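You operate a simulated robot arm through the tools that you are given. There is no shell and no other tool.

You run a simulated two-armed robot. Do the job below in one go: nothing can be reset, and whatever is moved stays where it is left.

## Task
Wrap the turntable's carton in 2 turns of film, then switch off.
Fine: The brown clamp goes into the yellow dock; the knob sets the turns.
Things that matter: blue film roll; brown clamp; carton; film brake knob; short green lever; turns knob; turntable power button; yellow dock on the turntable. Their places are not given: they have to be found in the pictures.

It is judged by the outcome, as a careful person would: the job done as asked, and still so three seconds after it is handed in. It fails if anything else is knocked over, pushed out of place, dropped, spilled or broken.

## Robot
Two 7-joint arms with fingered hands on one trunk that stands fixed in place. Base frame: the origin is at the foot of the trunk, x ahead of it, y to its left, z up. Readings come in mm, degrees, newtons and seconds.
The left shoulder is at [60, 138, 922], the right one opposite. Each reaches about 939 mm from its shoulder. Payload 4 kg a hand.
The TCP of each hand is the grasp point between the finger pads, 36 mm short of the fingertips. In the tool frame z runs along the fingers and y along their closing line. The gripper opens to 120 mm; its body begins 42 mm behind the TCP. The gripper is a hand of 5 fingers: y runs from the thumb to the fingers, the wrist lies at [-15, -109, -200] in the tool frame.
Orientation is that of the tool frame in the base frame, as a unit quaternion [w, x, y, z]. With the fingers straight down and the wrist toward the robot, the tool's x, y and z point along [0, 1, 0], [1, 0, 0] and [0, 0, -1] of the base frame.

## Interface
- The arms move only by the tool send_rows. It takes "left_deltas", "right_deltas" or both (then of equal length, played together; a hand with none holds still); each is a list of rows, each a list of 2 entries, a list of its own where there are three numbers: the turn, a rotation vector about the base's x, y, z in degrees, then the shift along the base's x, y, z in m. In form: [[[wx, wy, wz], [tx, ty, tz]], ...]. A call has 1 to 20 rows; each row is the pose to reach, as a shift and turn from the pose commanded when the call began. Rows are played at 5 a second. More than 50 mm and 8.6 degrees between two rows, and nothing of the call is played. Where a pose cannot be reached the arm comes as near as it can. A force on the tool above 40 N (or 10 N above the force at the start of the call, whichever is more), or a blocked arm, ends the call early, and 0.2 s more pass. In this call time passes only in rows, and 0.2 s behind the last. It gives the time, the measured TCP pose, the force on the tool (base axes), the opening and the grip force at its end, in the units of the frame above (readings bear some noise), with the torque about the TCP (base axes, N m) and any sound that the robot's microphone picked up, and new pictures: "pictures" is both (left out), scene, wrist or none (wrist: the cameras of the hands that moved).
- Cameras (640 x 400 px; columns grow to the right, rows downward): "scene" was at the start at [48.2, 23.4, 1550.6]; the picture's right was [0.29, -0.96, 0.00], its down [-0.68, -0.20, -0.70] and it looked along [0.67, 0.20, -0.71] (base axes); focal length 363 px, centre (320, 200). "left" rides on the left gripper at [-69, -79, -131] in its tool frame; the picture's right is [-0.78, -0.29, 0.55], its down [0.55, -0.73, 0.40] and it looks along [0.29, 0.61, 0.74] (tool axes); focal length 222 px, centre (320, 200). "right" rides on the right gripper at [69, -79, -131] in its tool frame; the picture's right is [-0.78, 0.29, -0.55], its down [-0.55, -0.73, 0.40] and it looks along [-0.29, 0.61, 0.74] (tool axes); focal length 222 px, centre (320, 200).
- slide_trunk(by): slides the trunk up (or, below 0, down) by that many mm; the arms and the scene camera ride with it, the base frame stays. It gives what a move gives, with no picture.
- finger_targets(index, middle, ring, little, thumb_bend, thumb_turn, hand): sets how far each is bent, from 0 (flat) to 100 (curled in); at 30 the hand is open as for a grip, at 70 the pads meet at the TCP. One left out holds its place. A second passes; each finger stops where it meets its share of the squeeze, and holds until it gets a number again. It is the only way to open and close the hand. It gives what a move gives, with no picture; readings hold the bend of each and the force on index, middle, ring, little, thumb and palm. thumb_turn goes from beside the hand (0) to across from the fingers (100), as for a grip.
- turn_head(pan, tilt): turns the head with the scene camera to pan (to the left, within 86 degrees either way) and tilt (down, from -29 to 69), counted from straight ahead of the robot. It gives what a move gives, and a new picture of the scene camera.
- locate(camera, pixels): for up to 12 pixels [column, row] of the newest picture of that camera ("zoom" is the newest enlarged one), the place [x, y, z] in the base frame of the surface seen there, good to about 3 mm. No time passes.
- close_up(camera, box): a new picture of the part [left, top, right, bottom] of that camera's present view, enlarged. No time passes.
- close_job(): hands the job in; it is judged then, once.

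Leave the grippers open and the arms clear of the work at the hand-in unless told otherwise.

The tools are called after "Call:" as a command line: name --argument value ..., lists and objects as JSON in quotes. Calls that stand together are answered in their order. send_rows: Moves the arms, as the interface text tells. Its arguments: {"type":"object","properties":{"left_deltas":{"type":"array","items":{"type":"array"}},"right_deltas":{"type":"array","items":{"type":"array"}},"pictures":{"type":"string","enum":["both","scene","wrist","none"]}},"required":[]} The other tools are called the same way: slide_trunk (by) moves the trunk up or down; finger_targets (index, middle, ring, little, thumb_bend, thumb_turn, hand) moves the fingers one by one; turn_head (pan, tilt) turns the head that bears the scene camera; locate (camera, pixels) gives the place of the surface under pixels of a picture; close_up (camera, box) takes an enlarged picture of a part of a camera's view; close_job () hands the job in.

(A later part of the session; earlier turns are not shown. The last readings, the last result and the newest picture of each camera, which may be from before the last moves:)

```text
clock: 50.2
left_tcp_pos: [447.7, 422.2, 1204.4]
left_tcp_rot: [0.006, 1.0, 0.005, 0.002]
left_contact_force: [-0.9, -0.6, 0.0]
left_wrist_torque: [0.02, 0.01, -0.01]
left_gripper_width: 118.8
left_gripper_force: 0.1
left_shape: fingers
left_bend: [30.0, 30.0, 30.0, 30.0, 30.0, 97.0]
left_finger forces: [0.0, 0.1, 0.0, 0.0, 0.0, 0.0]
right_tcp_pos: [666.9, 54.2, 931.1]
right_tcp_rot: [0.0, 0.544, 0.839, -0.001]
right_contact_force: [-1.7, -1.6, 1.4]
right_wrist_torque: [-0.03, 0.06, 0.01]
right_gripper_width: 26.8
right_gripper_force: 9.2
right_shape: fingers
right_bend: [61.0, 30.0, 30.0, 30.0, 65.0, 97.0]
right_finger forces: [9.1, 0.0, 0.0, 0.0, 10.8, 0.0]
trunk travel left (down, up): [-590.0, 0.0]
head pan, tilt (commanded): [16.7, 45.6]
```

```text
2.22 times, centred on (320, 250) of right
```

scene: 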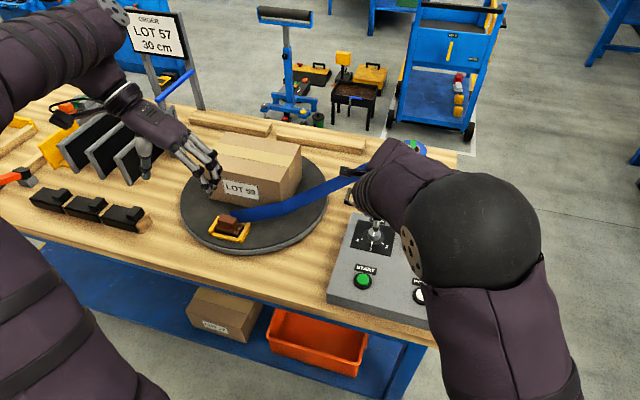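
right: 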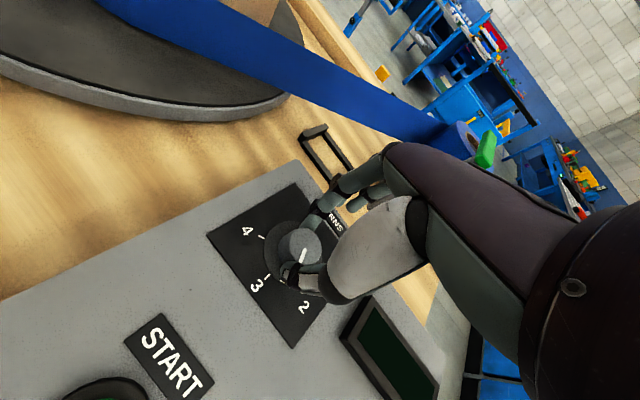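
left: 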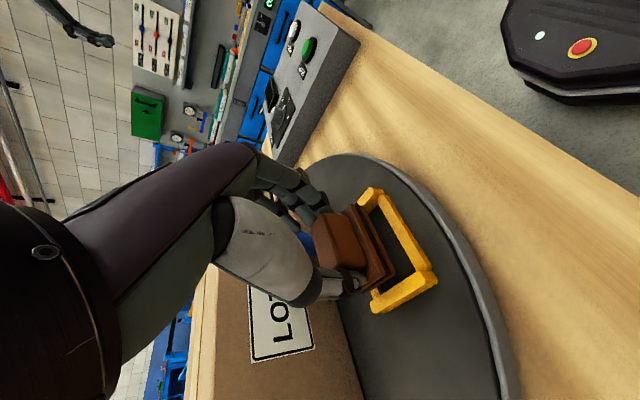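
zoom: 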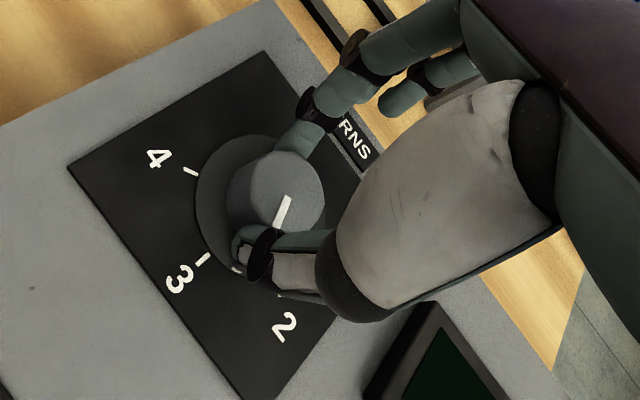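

The knob turns with the hand: its pointer now lies between 3 and 2. I continue the remaining 36°.

Call:
send_rows --right_deltas '[[[0, 0, 6], [0.0006, 0.0003, 0]], [[0, 0, 12], [0.0012, 0.0007, 0]], [[0, 0, 18], [0.0017, 0.0011, 0]], [[0, 0, 24], [0.0022, 0.0016, 0]], [[0, 0, 30], [0.0026, 0.0021, 0]], [[0, 0, 36], [0.003, 0.0027, 0]]]' --pictures "wrist"

Call:
close_up --camera "right" --box '[240, 160, 400, 340]'

```text
clock: 51.6
left_tcp_pos: [447.5, 422.2, 1205.3]
left_tcp_rot: [0.006, 1.0, 0.004, 0.003]
left_contact_force: [0.1, -0.1, -1.1]
left_wrist_torque: [0.0, 0.01, 0.05]
left_gripper_width: 118.7
left_gripper_force: 0.1
left_shape: fingers
left_bend: [30.0, 30.0, 30.0, 30.0, 30.0, 97.0]
left_finger forces: [0.0, 0.1, 0.0, 0.0, 0.0, 0.0]
right_tcp_pos: [669.8, 56.4, 931.5]
right_tcp_rot: [0.0, 0.257, 0.966, 0.0]
right_contact_force: [-1.3, -2.9, 1.6]
right_wrist_torque: [-0.07, 0.03, 0.01]
right_gripper_width: 26.5
right_gripper_force: 10.2
right_shape: fingers
right_bend: [61.0, 30.0, 30.0, 30.0, 65.0, 97.0]
right_finger forces: [8.8, 0.0, 0.0, 0.0, 11.2, 0.0]
trunk travel left (down, up): [-590.0, 0.0]
head pan, tilt (commanded): [16.7, 45.6]
```

right: 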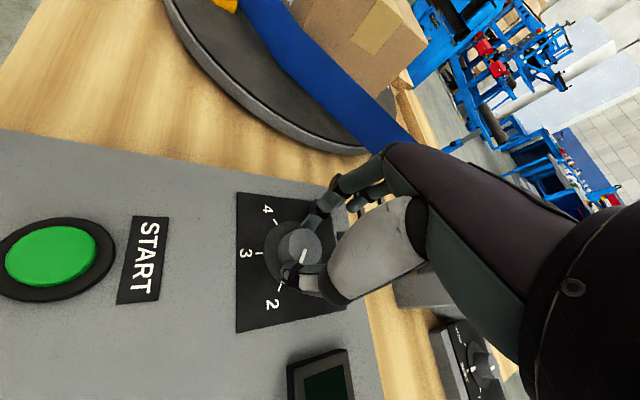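

```text
2.22 times, centred on (320, 250) of right
```

zoom: 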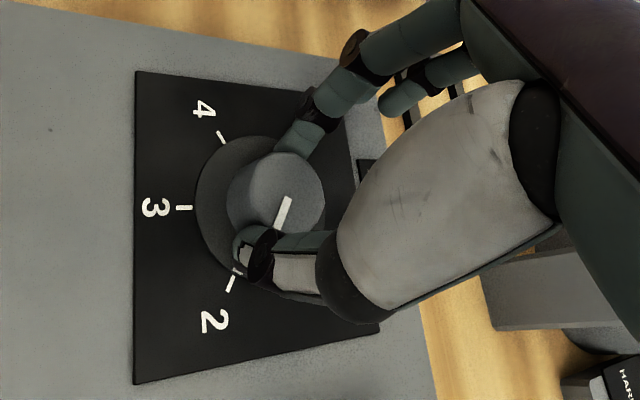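

The pointer now lines up with the 2 tick. I open index and thumb and look.

Call:
finger_targets --hand "right" --index 48 --thumb_bend 46

Call:
close_up --camera "right" --box '[240, 160, 400, 340]'

```text
clock: 52.6
left_tcp_pos: [448.4, 422.3, 1205.1]
left_tcp_rot: [0.006, 1.0, 0.004, 0.002]
left_contact_force: [0.3, 0.6, 0.0]
left_wrist_torque: [0.02, 0.0, 0.0]
left_gripper_width: 119.0
left_gripper_force: 0.1
left_shape: fingers
left_bend: [30.0, 30.0, 30.0, 30.0, 30.0, 97.0]
left_finger forces: [0.1, 0.0, 0.0, 0.0, 0.0, 0.0]
right_tcp_pos: [670.2, 57.1, 930.9]
right_tcp_rot: [0.0, 0.259, 0.966, 0.0]
right_contact_force: [0.5, 0.0, -0.8]
right_wrist_torque: [0.0, -0.01, 0.01]
right_gripper_width: 68.1
right_gripper_force: 0.0
right_shape: fingers
right_bend: [48.0, 30.0, 30.0, 30.0, 46.0, 97.0]
right_finger forces: [0.1, 0.0, 0.0, 0.1, 0.0, 0.1]
trunk travel left (down, up): [-590.0, 0.0]
head pan, tilt (commanded): [16.7, 45.6]
```

```text
2.22 times, centred on (320, 250) of right
```

zoom: 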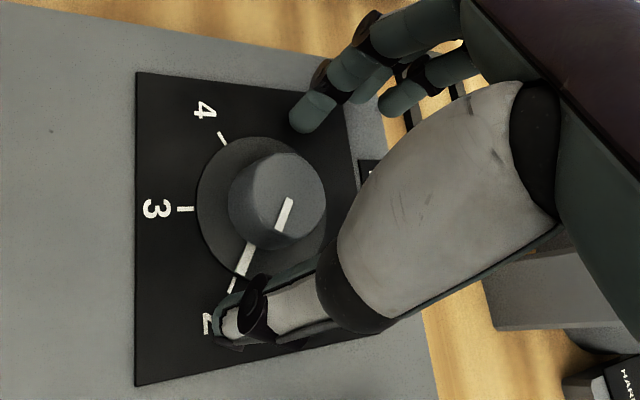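

The knob stands at 2 (pointer and tick in line). I lift the right hand straight up 110 mm and look at the console again.

Call:
send_rows --right_deltas '[[[0, 0, 0], [0, 0, 0.02]], [[0, 0, 0], [0, 0, 0.05]], [[0, 0, 0], [0, 0, 0.08]], [[0, 0, 0], [0, 0, 0.11]]]' --pictures "both"

Call:
close_up --camera "right" --box '[180, 160, 340, 340]'

Call:
close_up --camera "scene" --box '[340, 120, 480, 260]'

```text
clock: 53.6
left_tcp_pos: [447.2, 423.4, 1206.5]
left_tcp_rot: [0.006, 1.0, 0.005, 0.002]
left_contact_force: [0.6, -0.1, 0.8]
left_wrist_torque: [0.02, 0.02, 0.01]
left_gripper_width: 118.7
left_gripper_force: 0.0
left_shape: fingers
left_bend: [30.0, 30.0, 30.0, 30.0, 30.0, 97.0]
left_finger forces: [0.0, 0.0, 0.0, 0.0, 0.1, 0.0]
right_tcp_pos: [669.3, 58.5, 1040.3]
right_tcp_rot: [0.0, 0.258, 0.966, 0.0]
right_contact_force: [-1.1, -0.8, -0.1]
right_wrist_torque: [0.0, 0.03, 0.04]
right_gripper_width: 68.6
right_gripper_force: 0.0
right_shape: fingers
right_bend: [48.0, 30.0, 30.0, 30.0, 46.0, 97.0]
right_finger forces: [0.0, 0.0, 0.0, 0.0, 0.1, 0.1]
trunk travel left (down, up): [-590.0, 0.0]
head pan, tilt (commanded): [16.7, 45.6]
```

scene: 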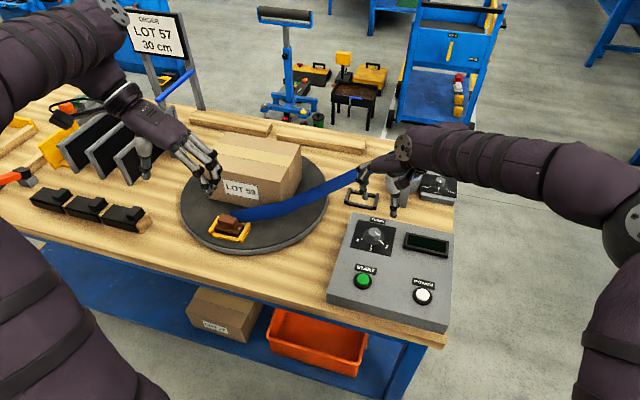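
right: 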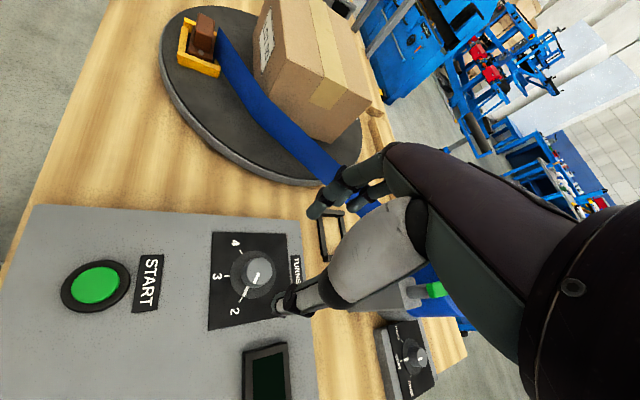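

```text
2.22 times, centred on (260, 250) of right
```

zoom: 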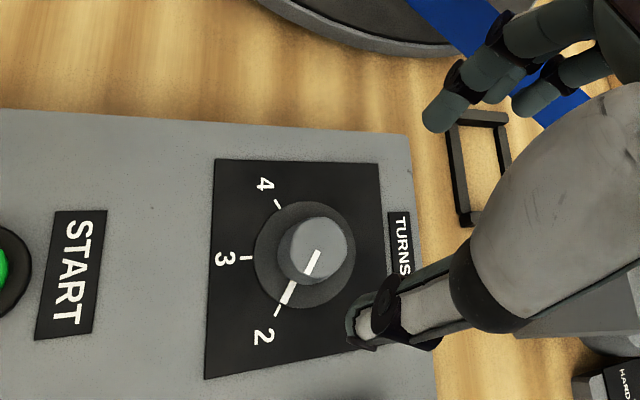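

```text
2.86 times, centred on (410, 190) of scene
```

zoom: 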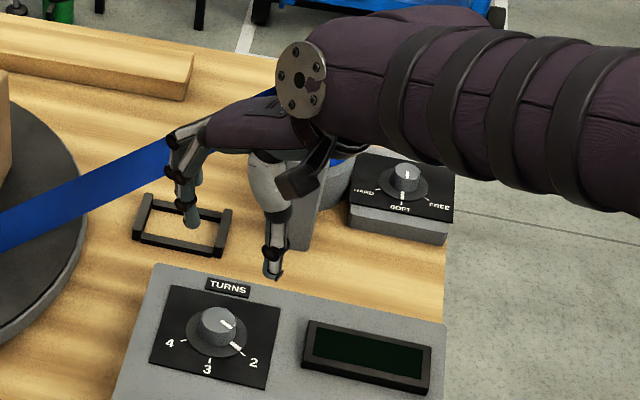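

Turns is at 2, the brake stays at SOFT, and the film runs freely. Next is POWER: I pinch index and thumb together as a poking tip and see where the tip is.

Call:
finger_targets --hand "right" --index 71 --thumb_bend 71

Call:
close_up --camera "right" --box '[240, 160, 400, 340]'

Call:
locate --camera "scene" --pixels '[[422, 296], [419, 296], [426, 297], [422, 291], [421, 301], [364, 281], [360, 281], [368, 282], [364, 276], [363, 286], [422, 306], [390, 290]]'

```text
clock: 54.6
left_tcp_pos: [448.6, 422.7, 1205.1]
left_tcp_rot: [0.006, 1.0, 0.005, 0.003]
left_contact_force: [-0.7, -0.1, -0.6]
left_wrist_torque: [0.01, 0.0, 0.0]
left_gripper_width: 118.7
left_gripper_force: 0.0
left_shape: fingers
left_bend: [30.0, 30.0, 30.0, 30.0, 30.0, 97.0]
left_finger forces: [0.0, 0.0, 0.0, 0.1, 0.0, 0.0]
right_tcp_pos: [670.5, 58.2, 1039.6]
right_tcp_rot: [0.0, 0.259, 0.966, -0.001]
right_contact_force: [-0.6, 0.4, 0.8]
right_wrist_torque: [-0.01, 0.02, 0.0]
right_gripper_width: 0.2
right_gripper_force: 0.0
right_shape: fingers
right_bend: [71.0, 30.0, 30.0, 30.0, 71.0, 97.0]
right_finger forces: [0.0, 0.1, 0.1, 0.1, 0.0, 0.0]
trunk travel left (down, up): [-590.0, 0.0]
head pan, tilt (commanded): [16.7, 45.6]
```

```text
2.22 times, centred on (320, 250) of right
```

zoom: 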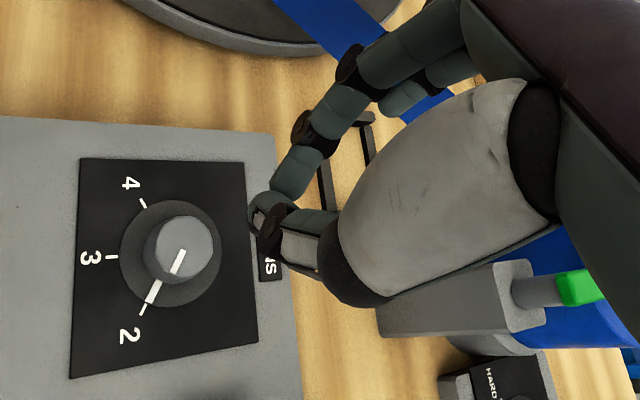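

```text
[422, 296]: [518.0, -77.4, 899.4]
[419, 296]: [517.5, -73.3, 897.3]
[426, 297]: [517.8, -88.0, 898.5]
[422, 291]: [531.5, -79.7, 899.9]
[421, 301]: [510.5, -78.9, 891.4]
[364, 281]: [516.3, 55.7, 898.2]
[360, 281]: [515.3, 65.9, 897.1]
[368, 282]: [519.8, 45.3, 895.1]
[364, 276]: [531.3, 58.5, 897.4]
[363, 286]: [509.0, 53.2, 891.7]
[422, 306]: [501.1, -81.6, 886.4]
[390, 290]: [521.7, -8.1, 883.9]
```

The pinch tip is at about zoom (260,215). I locate it relative to the TCP (670,58,1040).

Call:
close_up --camera "right" --box '[270, 220, 330, 270]'

Call:
locate --camera "right" --pixels '[[293, 255], [296, 258], [291, 258], [298, 252], [300, 262], [297, 248]]'

```text
8.00 times, centred on (300, 245) of right
```

zoom: 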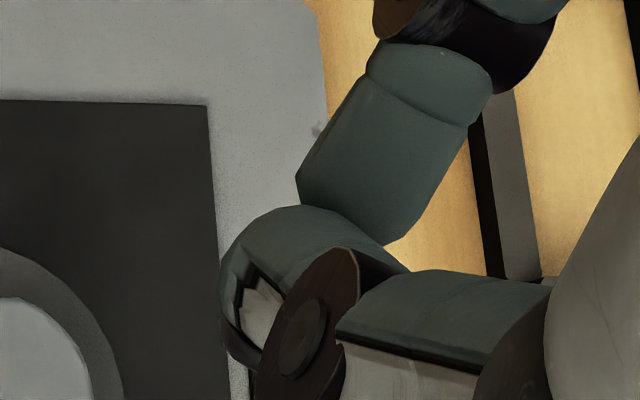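

```text
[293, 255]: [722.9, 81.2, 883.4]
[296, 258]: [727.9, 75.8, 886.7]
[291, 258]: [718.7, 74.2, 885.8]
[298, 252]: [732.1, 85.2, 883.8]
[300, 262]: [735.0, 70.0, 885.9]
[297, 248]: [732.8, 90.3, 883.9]
```

Call:
locate --camera "zoom" --pixels '[[240, 270], [235, 320], [250, 240], [300, 190], [310, 215], [340, 190], [270, 330], [300, 250], [380, 235], [420, 130], [330, 240], [228, 340]]'

```text
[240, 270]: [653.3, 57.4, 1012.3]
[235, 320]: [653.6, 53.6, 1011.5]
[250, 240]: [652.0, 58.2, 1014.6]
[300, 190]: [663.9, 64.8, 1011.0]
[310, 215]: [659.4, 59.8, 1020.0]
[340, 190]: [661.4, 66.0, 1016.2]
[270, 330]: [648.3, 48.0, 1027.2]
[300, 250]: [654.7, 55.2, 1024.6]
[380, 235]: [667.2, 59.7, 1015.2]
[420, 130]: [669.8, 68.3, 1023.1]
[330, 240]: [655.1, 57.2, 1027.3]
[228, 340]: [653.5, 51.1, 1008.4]
```

The pinch tip lies about 7 mm toward the robot from the TCP and 35 mm below. POWER is centred near (519,−80), top z≈899. I move the hand to above it at TCP (526,−80.5,1000).

Call:
send_rows --right_deltas '[[[0, 0, 0], [-0.029, -0.028, 0]], [[0, 0, 0], [-0.058, -0.056, 0]], [[0, 0, 0], [-0.087, -0.084, 0]], [[0, 0, 0], [-0.116, -0.112, -0.01]], [[0, 0, 0], [-0.144, -0.139, -0.025]], [[0, 0, 0], [-0.144, -0.139, -0.04]]]' --pictures "both"

Call:
close_up --camera "right" --box '[200, 160, 360, 340]'

```text
clock: 56.0
left_tcp_pos: [449.0, 422.9, 1204.9]
left_tcp_rot: [0.006, 1.0, 0.004, 0.002]
left_contact_force: [-0.5, 0.7, 0.2]
left_wrist_torque: [-0.03, 0.02, 0.04]
left_gripper_width: 118.6
left_gripper_force: 0.1
left_shape: fingers
left_bend: [30.0, 30.0, 30.0, 30.0, 30.0, 97.0]
left_finger forces: [0.0, 0.0, 0.0, 0.1, 0.0, 0.0]
right_tcp_pos: [525.5, -79.3, 999.3]
right_tcp_rot: [0.0, 0.258, 0.966, 0.0]
right_contact_force: [0.3, -0.7, 0.0]
right_wrist_torque: [0.05, -0.01, -0.03]
right_gripper_width: 0.0
right_gripper_force: 0.1
right_shape: fingers
right_bend: [71.0, 30.0, 30.0, 30.0, 71.0, 97.0]
right_finger forces: [0.0, 0.1, 0.1, 0.0, 0.0, 0.0]
trunk travel left (down, up): [-590.0, 0.0]
head pan, tilt (commanded): [16.7, 45.6]
```

scene: 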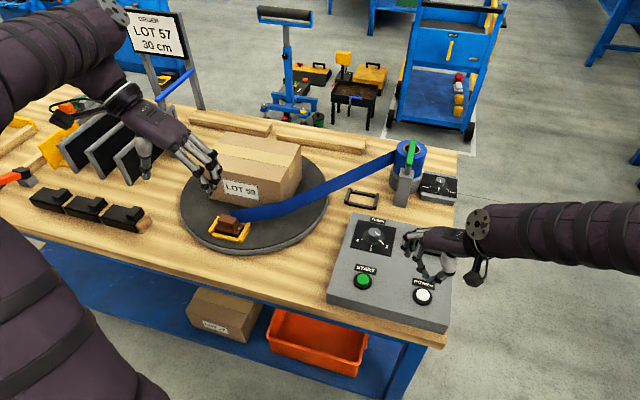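
right: 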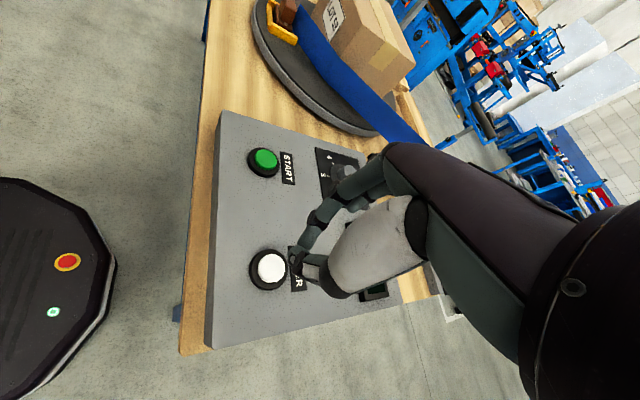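

```text
2.22 times, centred on (280, 250) of right
```

zoom: 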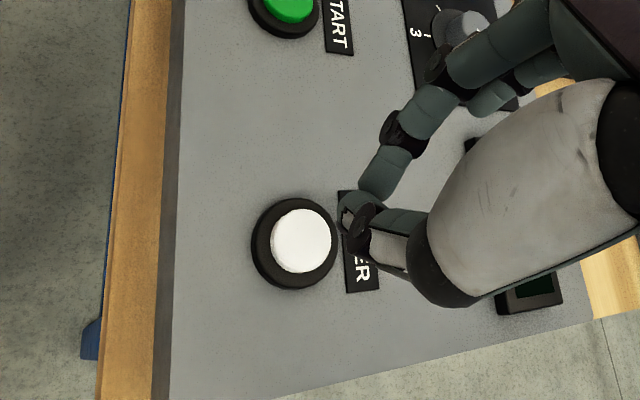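

Call:
locate --camera "zoom" --pixels '[[345, 215], [350, 205], [365, 190], [378, 195], [300, 240], [276, 240], [328, 240], [300, 212], [300, 268], [340, 225]]'

```text
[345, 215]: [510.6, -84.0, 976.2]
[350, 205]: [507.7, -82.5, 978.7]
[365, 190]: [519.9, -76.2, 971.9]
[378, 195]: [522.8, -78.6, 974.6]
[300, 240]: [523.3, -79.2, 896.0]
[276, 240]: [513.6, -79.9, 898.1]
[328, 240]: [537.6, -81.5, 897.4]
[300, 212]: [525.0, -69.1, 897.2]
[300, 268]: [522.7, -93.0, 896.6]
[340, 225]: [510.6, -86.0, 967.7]
```

The button cap is centred near (523,−80.5), and the tip is ~5 mm too near the robot. I shift 5 mm forward and descend to just above the button, then press in small steps.

Call:
send_rows --right_deltas '[[[0, 0, 0], [0.003, 0, -0.025]], [[0, 0, 0], [0.005, -0.001, -0.05]], [[0, 0, 0], [0.005, -0.001, -0.06]], [[0, 0, 0], [0.005, -0.001, -0.064]], [[0, 0, 0], [0.005, -0.001, -0.067]]]' --pictures "both"

Call:
close_up --camera "scene" --box '[380, 220, 460, 320]'

```text
clock: 57.2
left_tcp_pos: [449.3, 424.0, 1205.7]
left_tcp_rot: [0.006, 1.0, 0.004, 0.003]
left_contact_force: [0.2, 0.7, -0.7]
left_wrist_torque: [-0.01, -0.02, 0.0]
left_gripper_width: 118.8
left_gripper_force: 0.0
left_shape: fingers
left_bend: [30.0, 30.0, 30.0, 30.0, 30.0, 97.0]
left_finger forces: [0.0, 0.1, 0.2, 0.1, 0.1, 0.1]
right_tcp_pos: [531.9, -82.4, 932.6]
right_tcp_rot: [0.001, 0.259, 0.966, 0.0]
right_contact_force: [0.1, -0.4, 1.7]
right_wrist_torque: [-0.02, 0.04, 0.02]
right_gripper_width: 0.2
right_gripper_force: 0.1
right_shape: fingers
right_bend: [71.0, 30.0, 30.0, 30.0, 71.0, 97.0]
right_finger forces: [0.0, 0.1, 0.1, 0.1, 0.0, 0.1]
trunk travel left (down, up): [-590.0, 0.0]
head pan, tilt (commanded): [16.7, 45.6]
```

scene: 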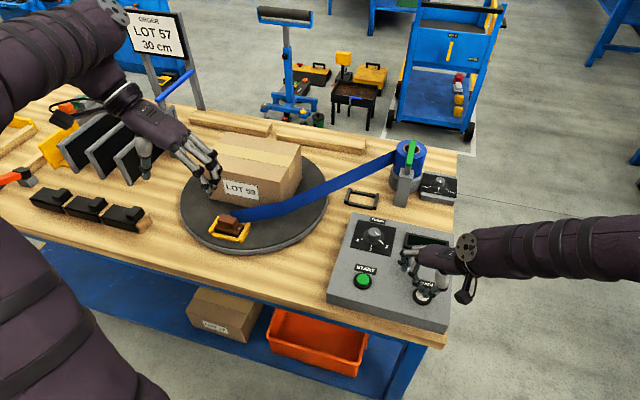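
right: 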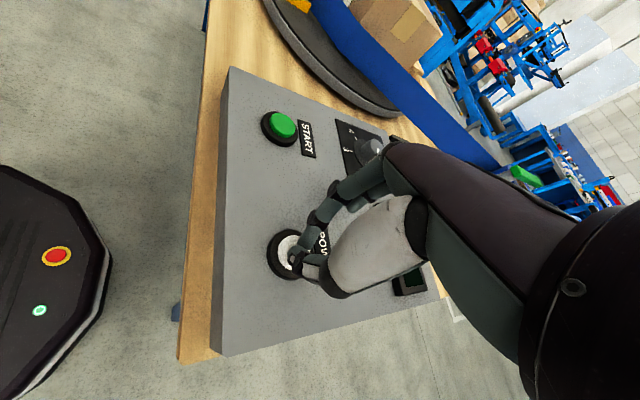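

```text
4.00 times, centred on (420, 270) of scene
```

zoom: 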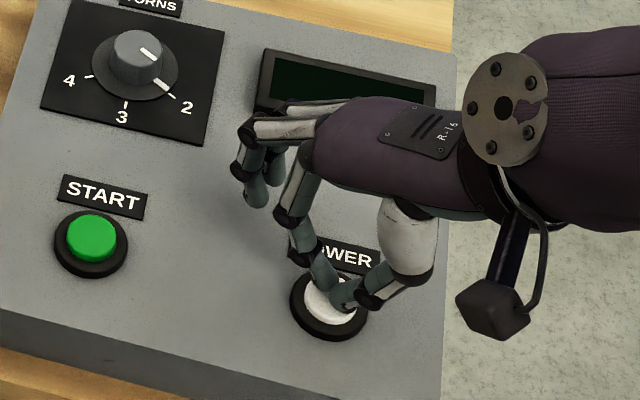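

The tip is on the white POWER cap (1.7 N). I press 5 mm further in 1–2 mm steps and look at the display.

Call:
send_rows --right_deltas '[[[0, 0, 0], [0, 0, -0.0015]], [[0, 0, 0], [0, 0, -0.003]], [[0, 0, 0], [0, 0, -0.0045]]]' --pictures "scene"

Call:
close_up --camera "scene" --box '[380, 220, 460, 320]'

```text
clock: 58.0
left_tcp_pos: [448.2, 423.2, 1205.4]
left_tcp_rot: [0.007, 1.0, 0.005, 0.002]
left_contact_force: [0.6, -0.4, -0.9]
left_wrist_torque: [0.0, 0.0, -0.01]
left_gripper_width: 118.8
left_gripper_force: 0.1
left_shape: fingers
left_bend: [30.0, 30.0, 30.0, 30.0, 30.0, 97.0]
left_finger forces: [0.1, 0.1, 0.0, 0.0, 0.0, 0.0]
right_tcp_pos: [529.7, -83.4, 929.8]
right_tcp_rot: [0.0, 0.259, 0.966, -0.001]
right_contact_force: [-0.1, 1.2, 6.4]
right_wrist_torque: [-0.04, 0.03, 0.01]
right_gripper_width: 0.0
right_gripper_force: 3.6
right_shape: fingers
right_bend: [71.0, 30.0, 30.0, 30.0, 71.0, 97.0]
right_finger forces: [0.0, 0.0, 0.0, 0.0, 7.4, 0.0]
trunk travel left (down, up): [-590.0, 0.0]
head pan, tilt (commanded): [16.7, 45.6]
heard: click
```

scene: 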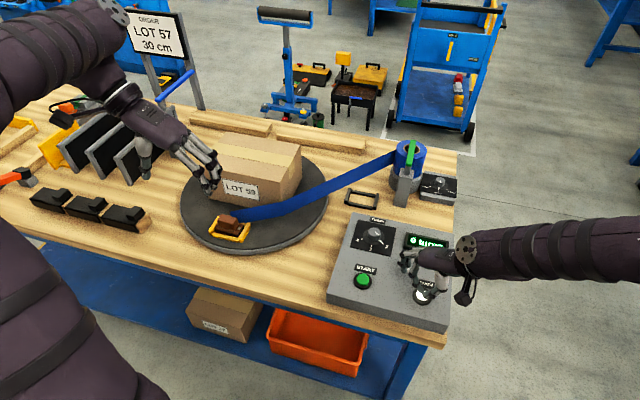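

```text
4.00 times, centred on (420, 270) of scene
```

zoom: 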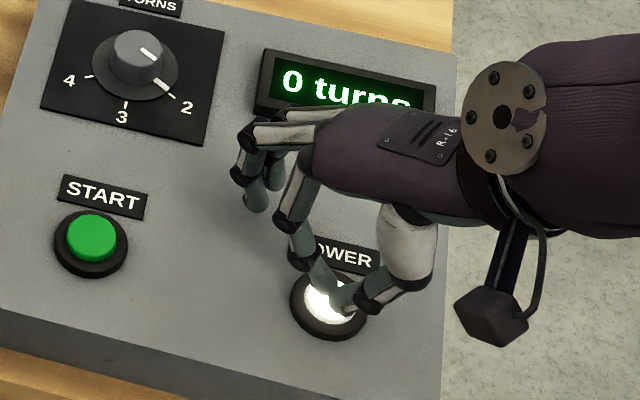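

A click, the button lit up and the display reads "0 turns": power is on. I lift the hand 70 mm off the button and read the whole display.

Call:
send_rows --right_deltas '[[[0, 0, 0], [0, 0, 0.01]], [[0, 0, 0], [0, 0, 0.03]], [[0, 0, 0], [-0.01, -0.01, 0.06]], [[0, 0, 0], [-0.02, -0.02, 0.08]]]' --pictures "scene"

Call:
close_up --camera "scene" --box '[340, 205, 468, 325]'

Call:
close_up --camera "scene" --box '[190, 120, 470, 260]'

```text
clock: 59.0
left_tcp_pos: [447.7, 422.4, 1205.5]
left_tcp_rot: [0.006, 1.0, 0.004, 0.002]
left_contact_force: [-0.2, 0.9, -0.4]
left_wrist_torque: [-0.02, 0.0, -0.04]
left_gripper_width: 118.7
left_gripper_force: 0.0
left_shape: fingers
left_bend: [30.0, 30.0, 30.0, 30.0, 30.0, 97.0]
left_finger forces: [0.1, 0.0, 0.0, 0.0, 0.0, 0.0]
right_tcp_pos: [511.4, -102.5, 1008.4]
right_tcp_rot: [0.0, 0.259, 0.966, 0.0]
right_contact_force: [0.3, -0.7, -0.3]
right_wrist_torque: [0.01, 0.02, 0.01]
right_gripper_width: 0.0
right_gripper_force: 0.0
right_shape: fingers
right_bend: [71.0, 30.0, 30.0, 30.0, 71.0, 97.0]
right_finger forces: [0.1, 0.0, 0.0, 0.1, 0.0, 0.0]
trunk travel left (down, up): [-590.0, 0.0]
head pan, tilt (commanded): [16.7, 45.6]
```

scene: 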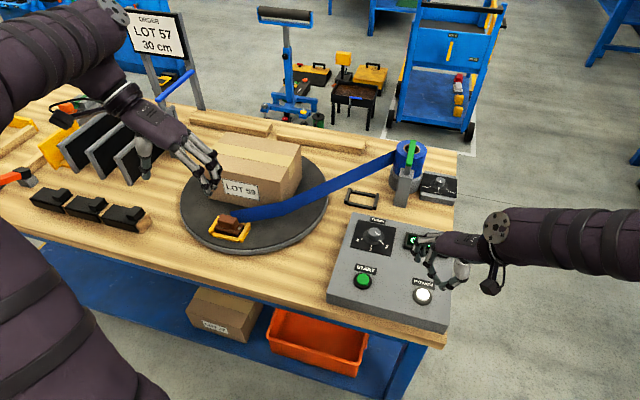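

```text
3.33 times, centred on (404, 265) of scene
```

zoom: 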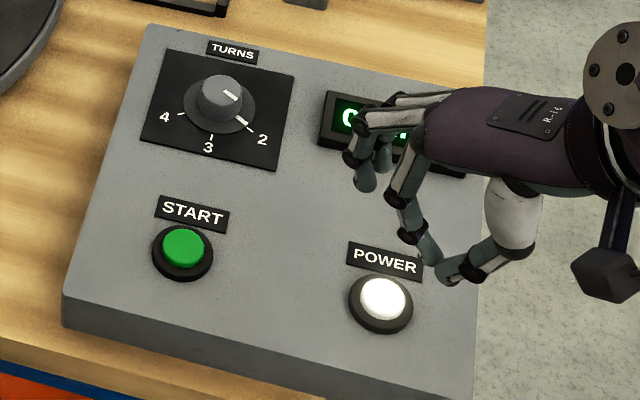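

```text
2.29 times, centred on (330, 190) of scene
```

zoom: 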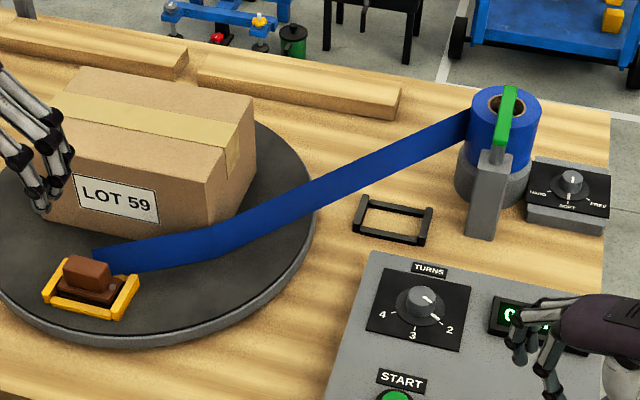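

Power is on (lamp lit, display "0 turns"), knob at 2, the film runs from the docked clamp past the carton to the roll. I now go to START, centred near (521.5,56), placing the TCP at (530.5,55,1008).

Call:
send_rows --right_deltas '[[[0, 0, 0], [0.004, 0.035, 0]], [[0, 0, 0], [0.008, 0.07, 0]], [[0, 0, 0], [0.012, 0.105, 0]], [[0, 0, 0], [0.016, 0.14, 0]], [[0, 0, 0], [0.019, 0.1575, -0.01]], [[0, 0, 0], [0.019, 0.1575, -0.03]]]' --pictures "both"

Call:
close_up --camera "right" --box '[200, 160, 360, 340]'

Call:
locate --camera "zoom" --pixels '[[300, 240], [276, 240], [328, 240], [300, 212], [300, 268], [345, 215], [365, 190], [340, 225], [355, 200], [320, 225], [280, 220], [310, 260]]'

```text
clock: 60.5
left_tcp_pos: [448.0, 422.5, 1205.3]
left_tcp_rot: [0.006, 1.0, 0.004, 0.003]
left_contact_force: [0.2, 0.0, 0.2]
left_wrist_torque: [0.01, 0.01, -0.05]
left_gripper_width: 118.8
left_gripper_force: 0.1
left_shape: fingers
left_bend: [30.0, 30.0, 30.0, 30.0, 30.0, 97.0]
left_finger forces: [0.1, 0.0, 0.0, 0.0, 0.0, 0.1]
right_tcp_pos: [530.0, 54.2, 979.1]
right_tcp_rot: [0.0, 0.259, 0.966, -0.001]
right_contact_force: [0.0, 0.2, -0.2]
right_wrist_torque: [0.02, 0.01, 0.02]
right_gripper_width: 0.0
right_gripper_force: 0.0
right_shape: fingers
right_bend: [71.0, 30.0, 30.0, 30.0, 71.0, 97.0]
right_finger forces: [0.0, 0.0, 0.0, 0.0, 0.0, 0.1]
trunk travel left (down, up): [-590.0, 0.0]
head pan, tilt (commanded): [16.7, 45.6]
```

scene: 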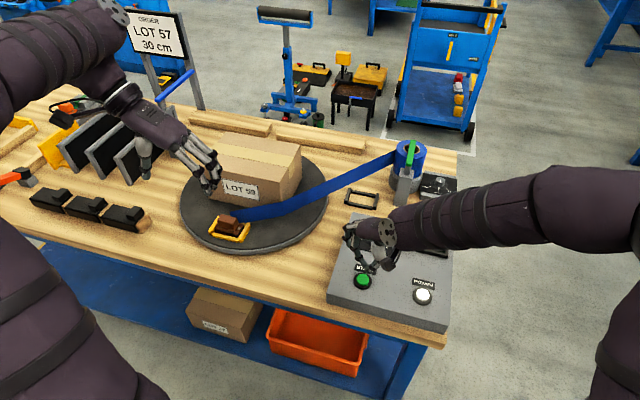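
right: 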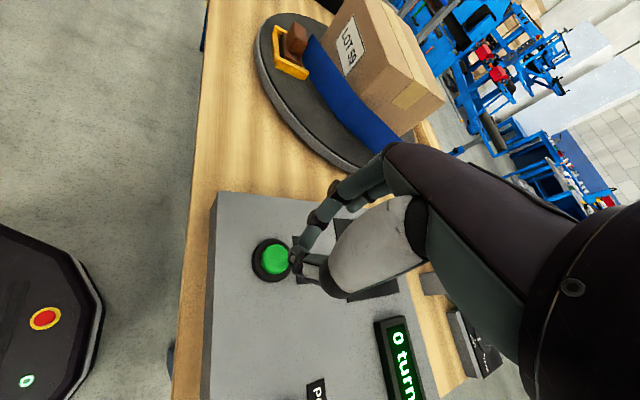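

```text
2.22 times, centred on (280, 250) of right
```

zoom: 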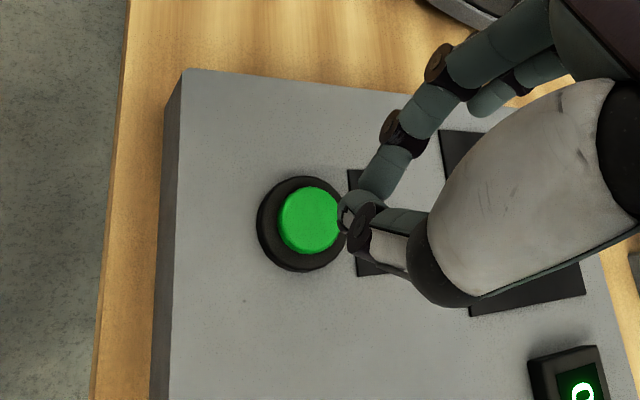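

```text
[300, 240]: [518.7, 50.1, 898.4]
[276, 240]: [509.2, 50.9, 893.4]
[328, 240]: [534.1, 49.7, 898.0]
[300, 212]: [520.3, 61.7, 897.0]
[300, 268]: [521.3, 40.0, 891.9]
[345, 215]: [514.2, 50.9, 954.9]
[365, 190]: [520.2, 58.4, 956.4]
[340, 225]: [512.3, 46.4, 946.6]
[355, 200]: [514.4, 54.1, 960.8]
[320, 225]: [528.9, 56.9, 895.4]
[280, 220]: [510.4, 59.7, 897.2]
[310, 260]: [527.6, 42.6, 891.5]
```

The green cap is centred about (523,58). I shift 3 mm forward and 2 mm left, descend onto START and press until it clicks.

Call:
send_rows --right_deltas '[[[0, 0, 0], [0.002, 0.001, -0.02]], [[0, 0, 0], [0.003, 0.002, -0.038]], [[0, 0, 0], [0.003, 0.002, -0.045]], [[0, 0, 0], [0.003, 0.002, -0.047]], [[0, 0, 0], [0.003, 0.002, -0.0485]], [[0, 0, 0], [0.003, 0.002, -0.05]]]' --pictures "scene"

Call:
close_up --camera "scene" --box '[320, 200, 460, 320]'

```text
clock: 61.9
left_tcp_pos: [448.3, 423.7, 1204.6]
left_tcp_rot: [0.006, 1.0, 0.004, 0.003]
left_contact_force: [0.5, -0.7, -1.1]
left_wrist_torque: [-0.02, 0.0, -0.01]
left_gripper_width: 118.9
left_gripper_force: 0.0
left_shape: fingers
left_bend: [30.0, 30.0, 30.0, 30.0, 30.0, 97.0]
left_finger forces: [0.0, 0.0, 0.0, 0.1, 0.1, 0.1]
right_tcp_pos: [532.9, 56.6, 930.0]
right_tcp_rot: [0.001, 0.259, 0.966, 0.0]
right_contact_force: [-0.9, -0.9, 8.3]
right_wrist_torque: [-0.09, 0.16, 0.02]
right_gripper_width: 0.0
right_gripper_force: 4.5
right_shape: fingers
right_bend: [71.0, 30.0, 30.0, 30.0, 71.0, 97.0]
right_finger forces: [0.0, 0.0, 0.1, 0.0, 8.8, 0.1]
trunk travel left (down, up): [-590.0, 0.0]
head pan, tilt (commanded): [16.7, 45.6]
heard: click
```

scene: 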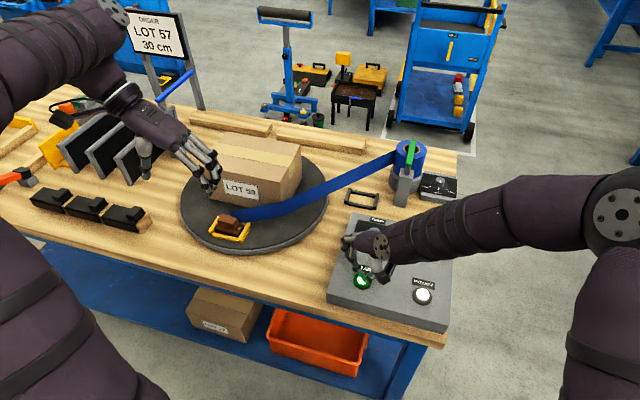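

```text
3.33 times, centred on (390, 260) of scene
```

zoom: 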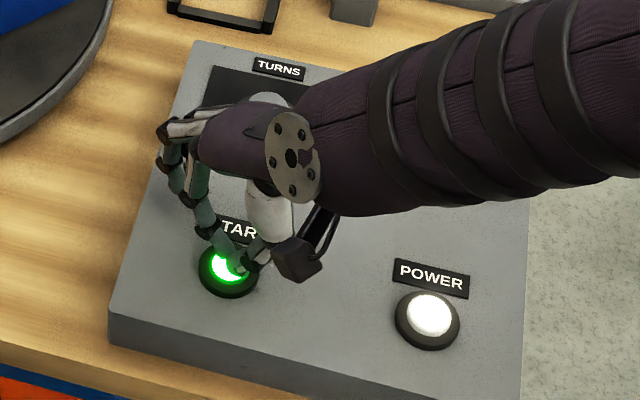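

Click, and START lit up. I lift off slowly and watch the turntable.

Call:
send_rows --right_deltas '[[[0, 0, 0], [0, 0, 0.01]], [[0, 0, 0], [0, 0, 0.03]], [[0, 0, 0], [-0.005, -0.02, 0.06]], [[0, 0, 0], [-0.01, -0.05, 0.08]]]' --pictures "both"

Call:
close_up --camera "scene" --box '[150, 100, 470, 320]'

```text
clock: 62.9
left_tcp_pos: [448.4, 421.7, 1205.8]
left_tcp_rot: [0.005, 1.0, 0.004, 0.002]
left_contact_force: [-0.8, -0.2, 0.5]
left_wrist_torque: [0.04, -0.04, -0.01]
left_gripper_width: 118.7
left_gripper_force: 0.0
left_shape: fingers
left_bend: [30.0, 30.0, 30.0, 30.0, 30.0, 97.0]
left_finger forces: [0.1, 0.0, 0.0, 0.0, 0.1, 0.1]
right_tcp_pos: [522.8, 4.4, 1010.0]
right_tcp_rot: [0.0, 0.259, 0.966, 0.0]
right_contact_force: [-0.1, 0.2, 0.6]
right_wrist_torque: [0.04, 0.02, -0.01]
right_gripper_width: 0.0
right_gripper_force: 0.2
right_shape: fingers
right_bend: [71.0, 30.0, 30.0, 30.0, 71.0, 97.0]
right_finger forces: [0.0, 0.0, 0.0, 0.0, 0.0, 0.1]
trunk travel left (down, up): [-590.0, 0.0]
head pan, tilt (commanded): [16.7, 45.6]
```

scene: 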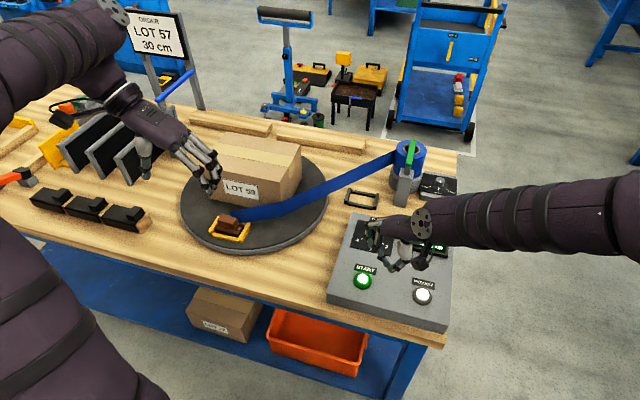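
right: 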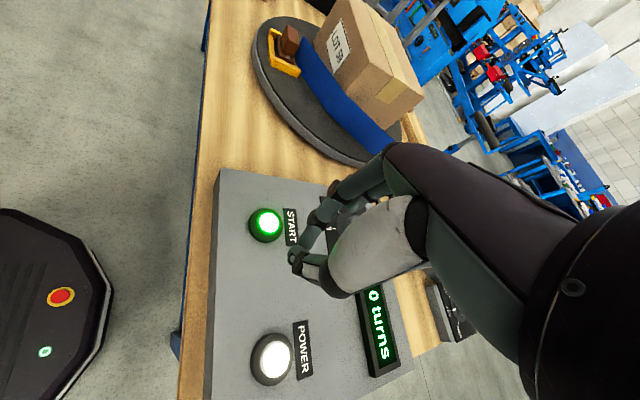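

```text
1.82 times, centred on (310, 210) of scene
```

zoom: 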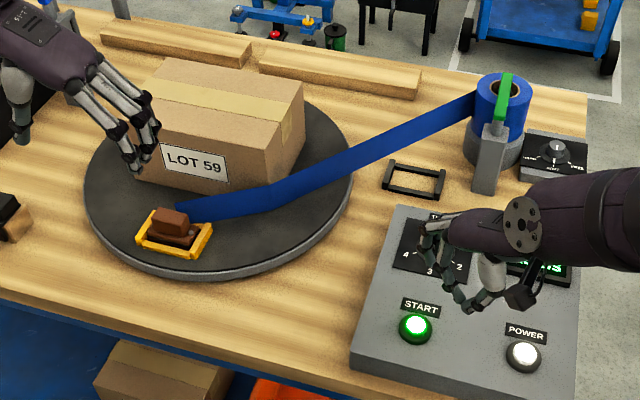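

START is lit; the display still shows "0 turns". I wait a second with the hands still and compare.

Call:
send_rows --right_deltas '[[[0, 0, 0], [0, -0.01, 0.005]], [[0, 0, 0], [0, -0.02, 0.01]], [[0, 0, 0], [0, -0.03, 0.015]], [[0, 0, 0], [0, -0.04, 0.02]], [[0, 0, 0], [0, -0.05, 0.02]]]' --pictures "both"

Call:
close_up --camera "scene" --box '[150, 100, 470, 320]'

```text
clock: 64.0
left_tcp_pos: [447.8, 421.9, 1205.8]
left_tcp_rot: [0.006, 1.0, 0.004, 0.003]
left_contact_force: [-0.7, -0.4, 0.4]
left_wrist_torque: [0.02, -0.01, 0.01]
left_gripper_width: 118.8
left_gripper_force: 0.1
left_shape: fingers
left_bend: [30.0, 30.0, 30.0, 30.0, 30.0, 97.0]
left_finger forces: [0.0, 0.0, 0.1, 0.0, 0.1, 0.0]
right_tcp_pos: [524.0, -45.2, 1030.6]
right_tcp_rot: [-0.001, 0.259, 0.966, 0.0]
right_contact_force: [0.6, 0.0, -0.2]
right_wrist_torque: [-0.01, 0.0, -0.04]
right_gripper_width: 0.1
right_gripper_force: 0.0
right_shape: fingers
right_bend: [71.0, 30.0, 30.0, 30.0, 71.0, 97.0]
right_finger forces: [0.0, 0.0, 0.0, 0.0, 0.0, 0.0]
trunk travel left (down, up): [-590.0, 0.0]
head pan, tilt (commanded): [16.7, 45.6]
```

scene: 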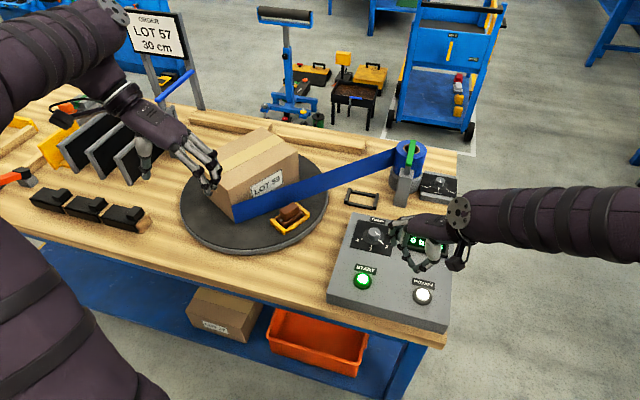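
right: 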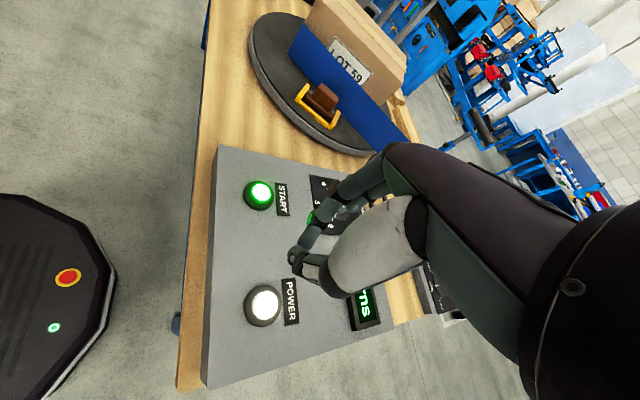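

```text
1.82 times, centred on (310, 210) of scene
```

zoom: 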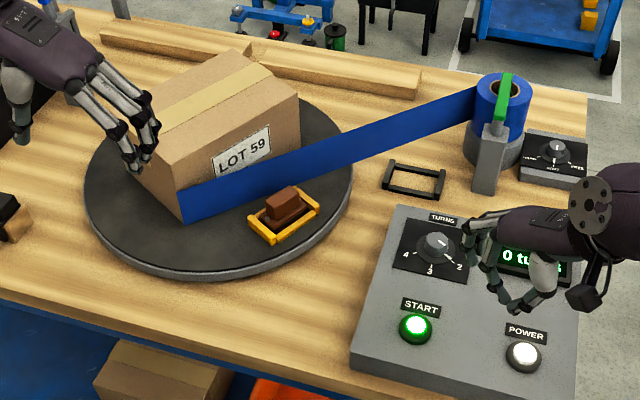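

The turntable is turning (counter‑clockwise from above) and the film lays onto the carton. Meanwhile I bring the right hand above POWER and keep watching.

Call:
send_rows --right_deltas '[[[0, 0, 0], [0.001, -0.006, -0.005]], [[0, 0, 0], [0.002, -0.012, -0.01]], [[0, 0, 0], [0.003, -0.018, -0.015]], [[0, 0, 0], [0.005, -0.025, -0.025]], [[0, 0, 0], [0.007, -0.037, -0.035]], [[0, 0, 0], [0.007, -0.037, -0.045]], [[0, 0, 0], [0.007, -0.037, -0.045]], [[0, 0, 0], [0.007, -0.037, -0.045]], [[0, 0, 0], [0.007, -0.037, -0.045]]]' --pictures "both"

Call:
close_up --camera "scene" --box '[150, 100, 470, 320]'

```text
clock: 66.0
left_tcp_pos: [449.3, 422.7, 1204.7]
left_tcp_rot: [0.006, 1.0, 0.005, 0.003]
left_contact_force: [-0.3, -0.1, -0.3]
left_wrist_torque: [-0.02, -0.01, 0.04]
left_gripper_width: 118.8
left_gripper_force: 0.1
left_shape: fingers
left_bend: [30.0, 30.0, 30.0, 30.0, 30.0, 97.0]
left_finger forces: [0.0, 0.0, 0.0, 0.1, 0.1, 0.1]
right_tcp_pos: [530.8, -80.1, 983.9]
right_tcp_rot: [-0.001, 0.258, 0.966, 0.0]
right_contact_force: [0.4, -0.5, -0.4]
right_wrist_torque: [-0.01, -0.01, -0.02]
right_gripper_width: 0.0
right_gripper_force: 0.2
right_shape: fingers
right_bend: [71.0, 30.0, 30.0, 30.0, 71.0, 97.0]
right_finger forces: [0.1, 0.1, 0.0, 0.0, 0.0, 0.0]
trunk travel left (down, up): [-590.0, 0.0]
head pan, tilt (commanded): [16.7, 45.6]
```

scene: 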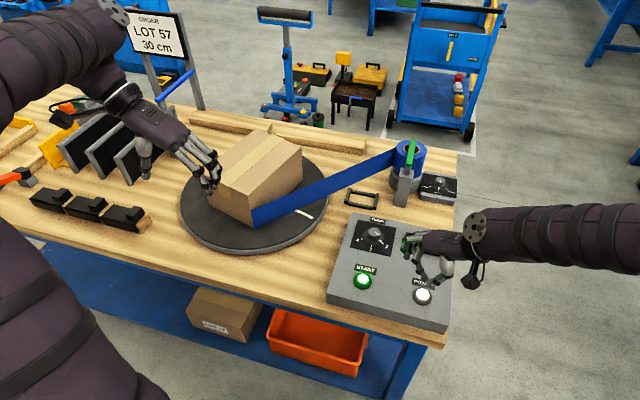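
right: 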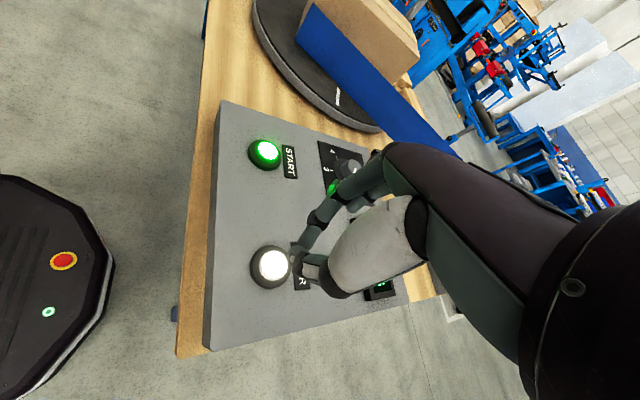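

```text
1.82 times, centred on (310, 210) of scene
```

zoom: 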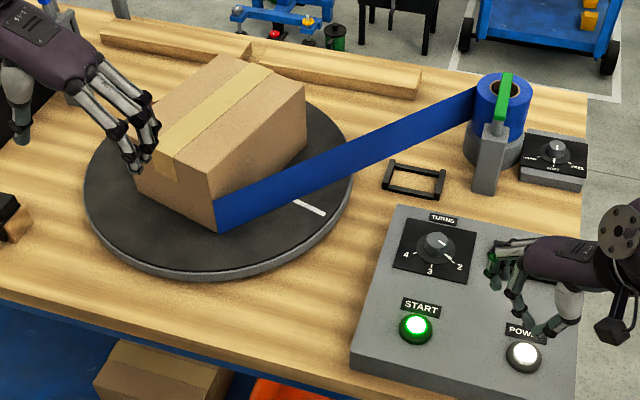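

About half a turn or more is done. I keep waiting with still hands and watch the display.

Call:
send_rows --right_deltas '[[[0, 0, 0], [0, 0, 0]], [[0, 0, 0], [0, 0, 0]], [[0, 0, 0], [0, 0, 0]], [[0, 0, 0], [0, 0, 0]], [[0, 0, 0], [0, 0, 0]], [[0, 0, 0], [0, 0, 0]], [[0, 0, 0], [0, 0, 0]], [[0, 0, 0], [0, 0, 0]], [[0, 0, 0], [0, 0, 0]], [[0, 0, 0], [0, 0, 0]]]' --pictures "both"

Call:
close_up --camera "scene" --box '[150, 100, 470, 320]'

```text
clock: 68.2
left_tcp_pos: [448.4, 422.8, 1205.1]
left_tcp_rot: [0.006, 1.0, 0.004, 0.003]
left_contact_force: [-0.1, -0.9, -0.2]
left_wrist_torque: [0.01, 0.02, 0.02]
left_gripper_width: 119.1
left_gripper_force: 0.0
left_shape: fingers
left_bend: [30.0, 30.0, 30.0, 30.0, 30.0, 97.0]
left_finger forces: [0.0, 0.0, 0.0, 0.0, 0.0, 0.1]
right_tcp_pos: [529.8, -80.5, 983.7]
right_tcp_rot: [-0.001, 0.258, 0.966, 0.0]
right_contact_force: [0.3, -0.5, -0.3]
right_wrist_torque: [0.03, 0.0, 0.05]
right_gripper_width: 0.0
right_gripper_force: 0.0
right_shape: fingers
right_bend: [71.0, 30.0, 30.0, 30.0, 71.0, 97.0]
right_finger forces: [0.0, 0.1, 0.0, 0.0, 0.0, 0.0]
trunk travel left (down, up): [-590.0, 0.0]
head pan, tilt (commanded): [16.7, 45.6]
```

scene: 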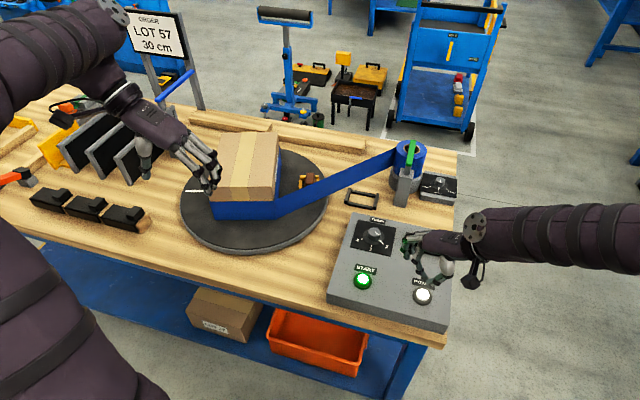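
right: 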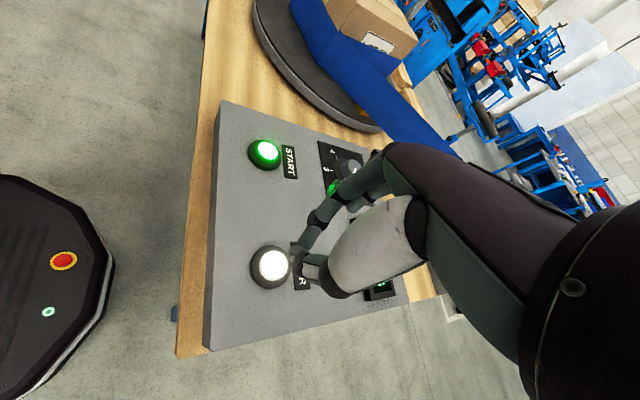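

```text
1.82 times, centred on (310, 210) of scene
```

zoom: 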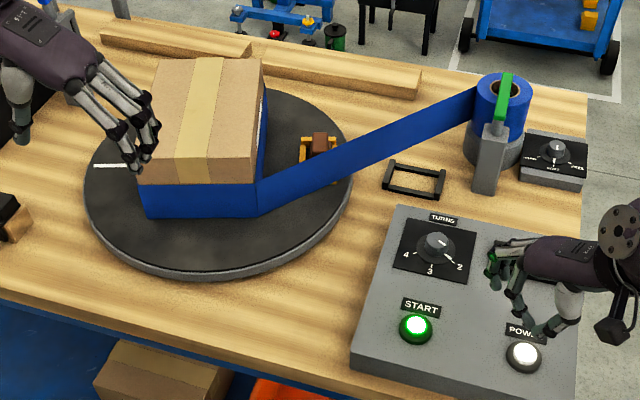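

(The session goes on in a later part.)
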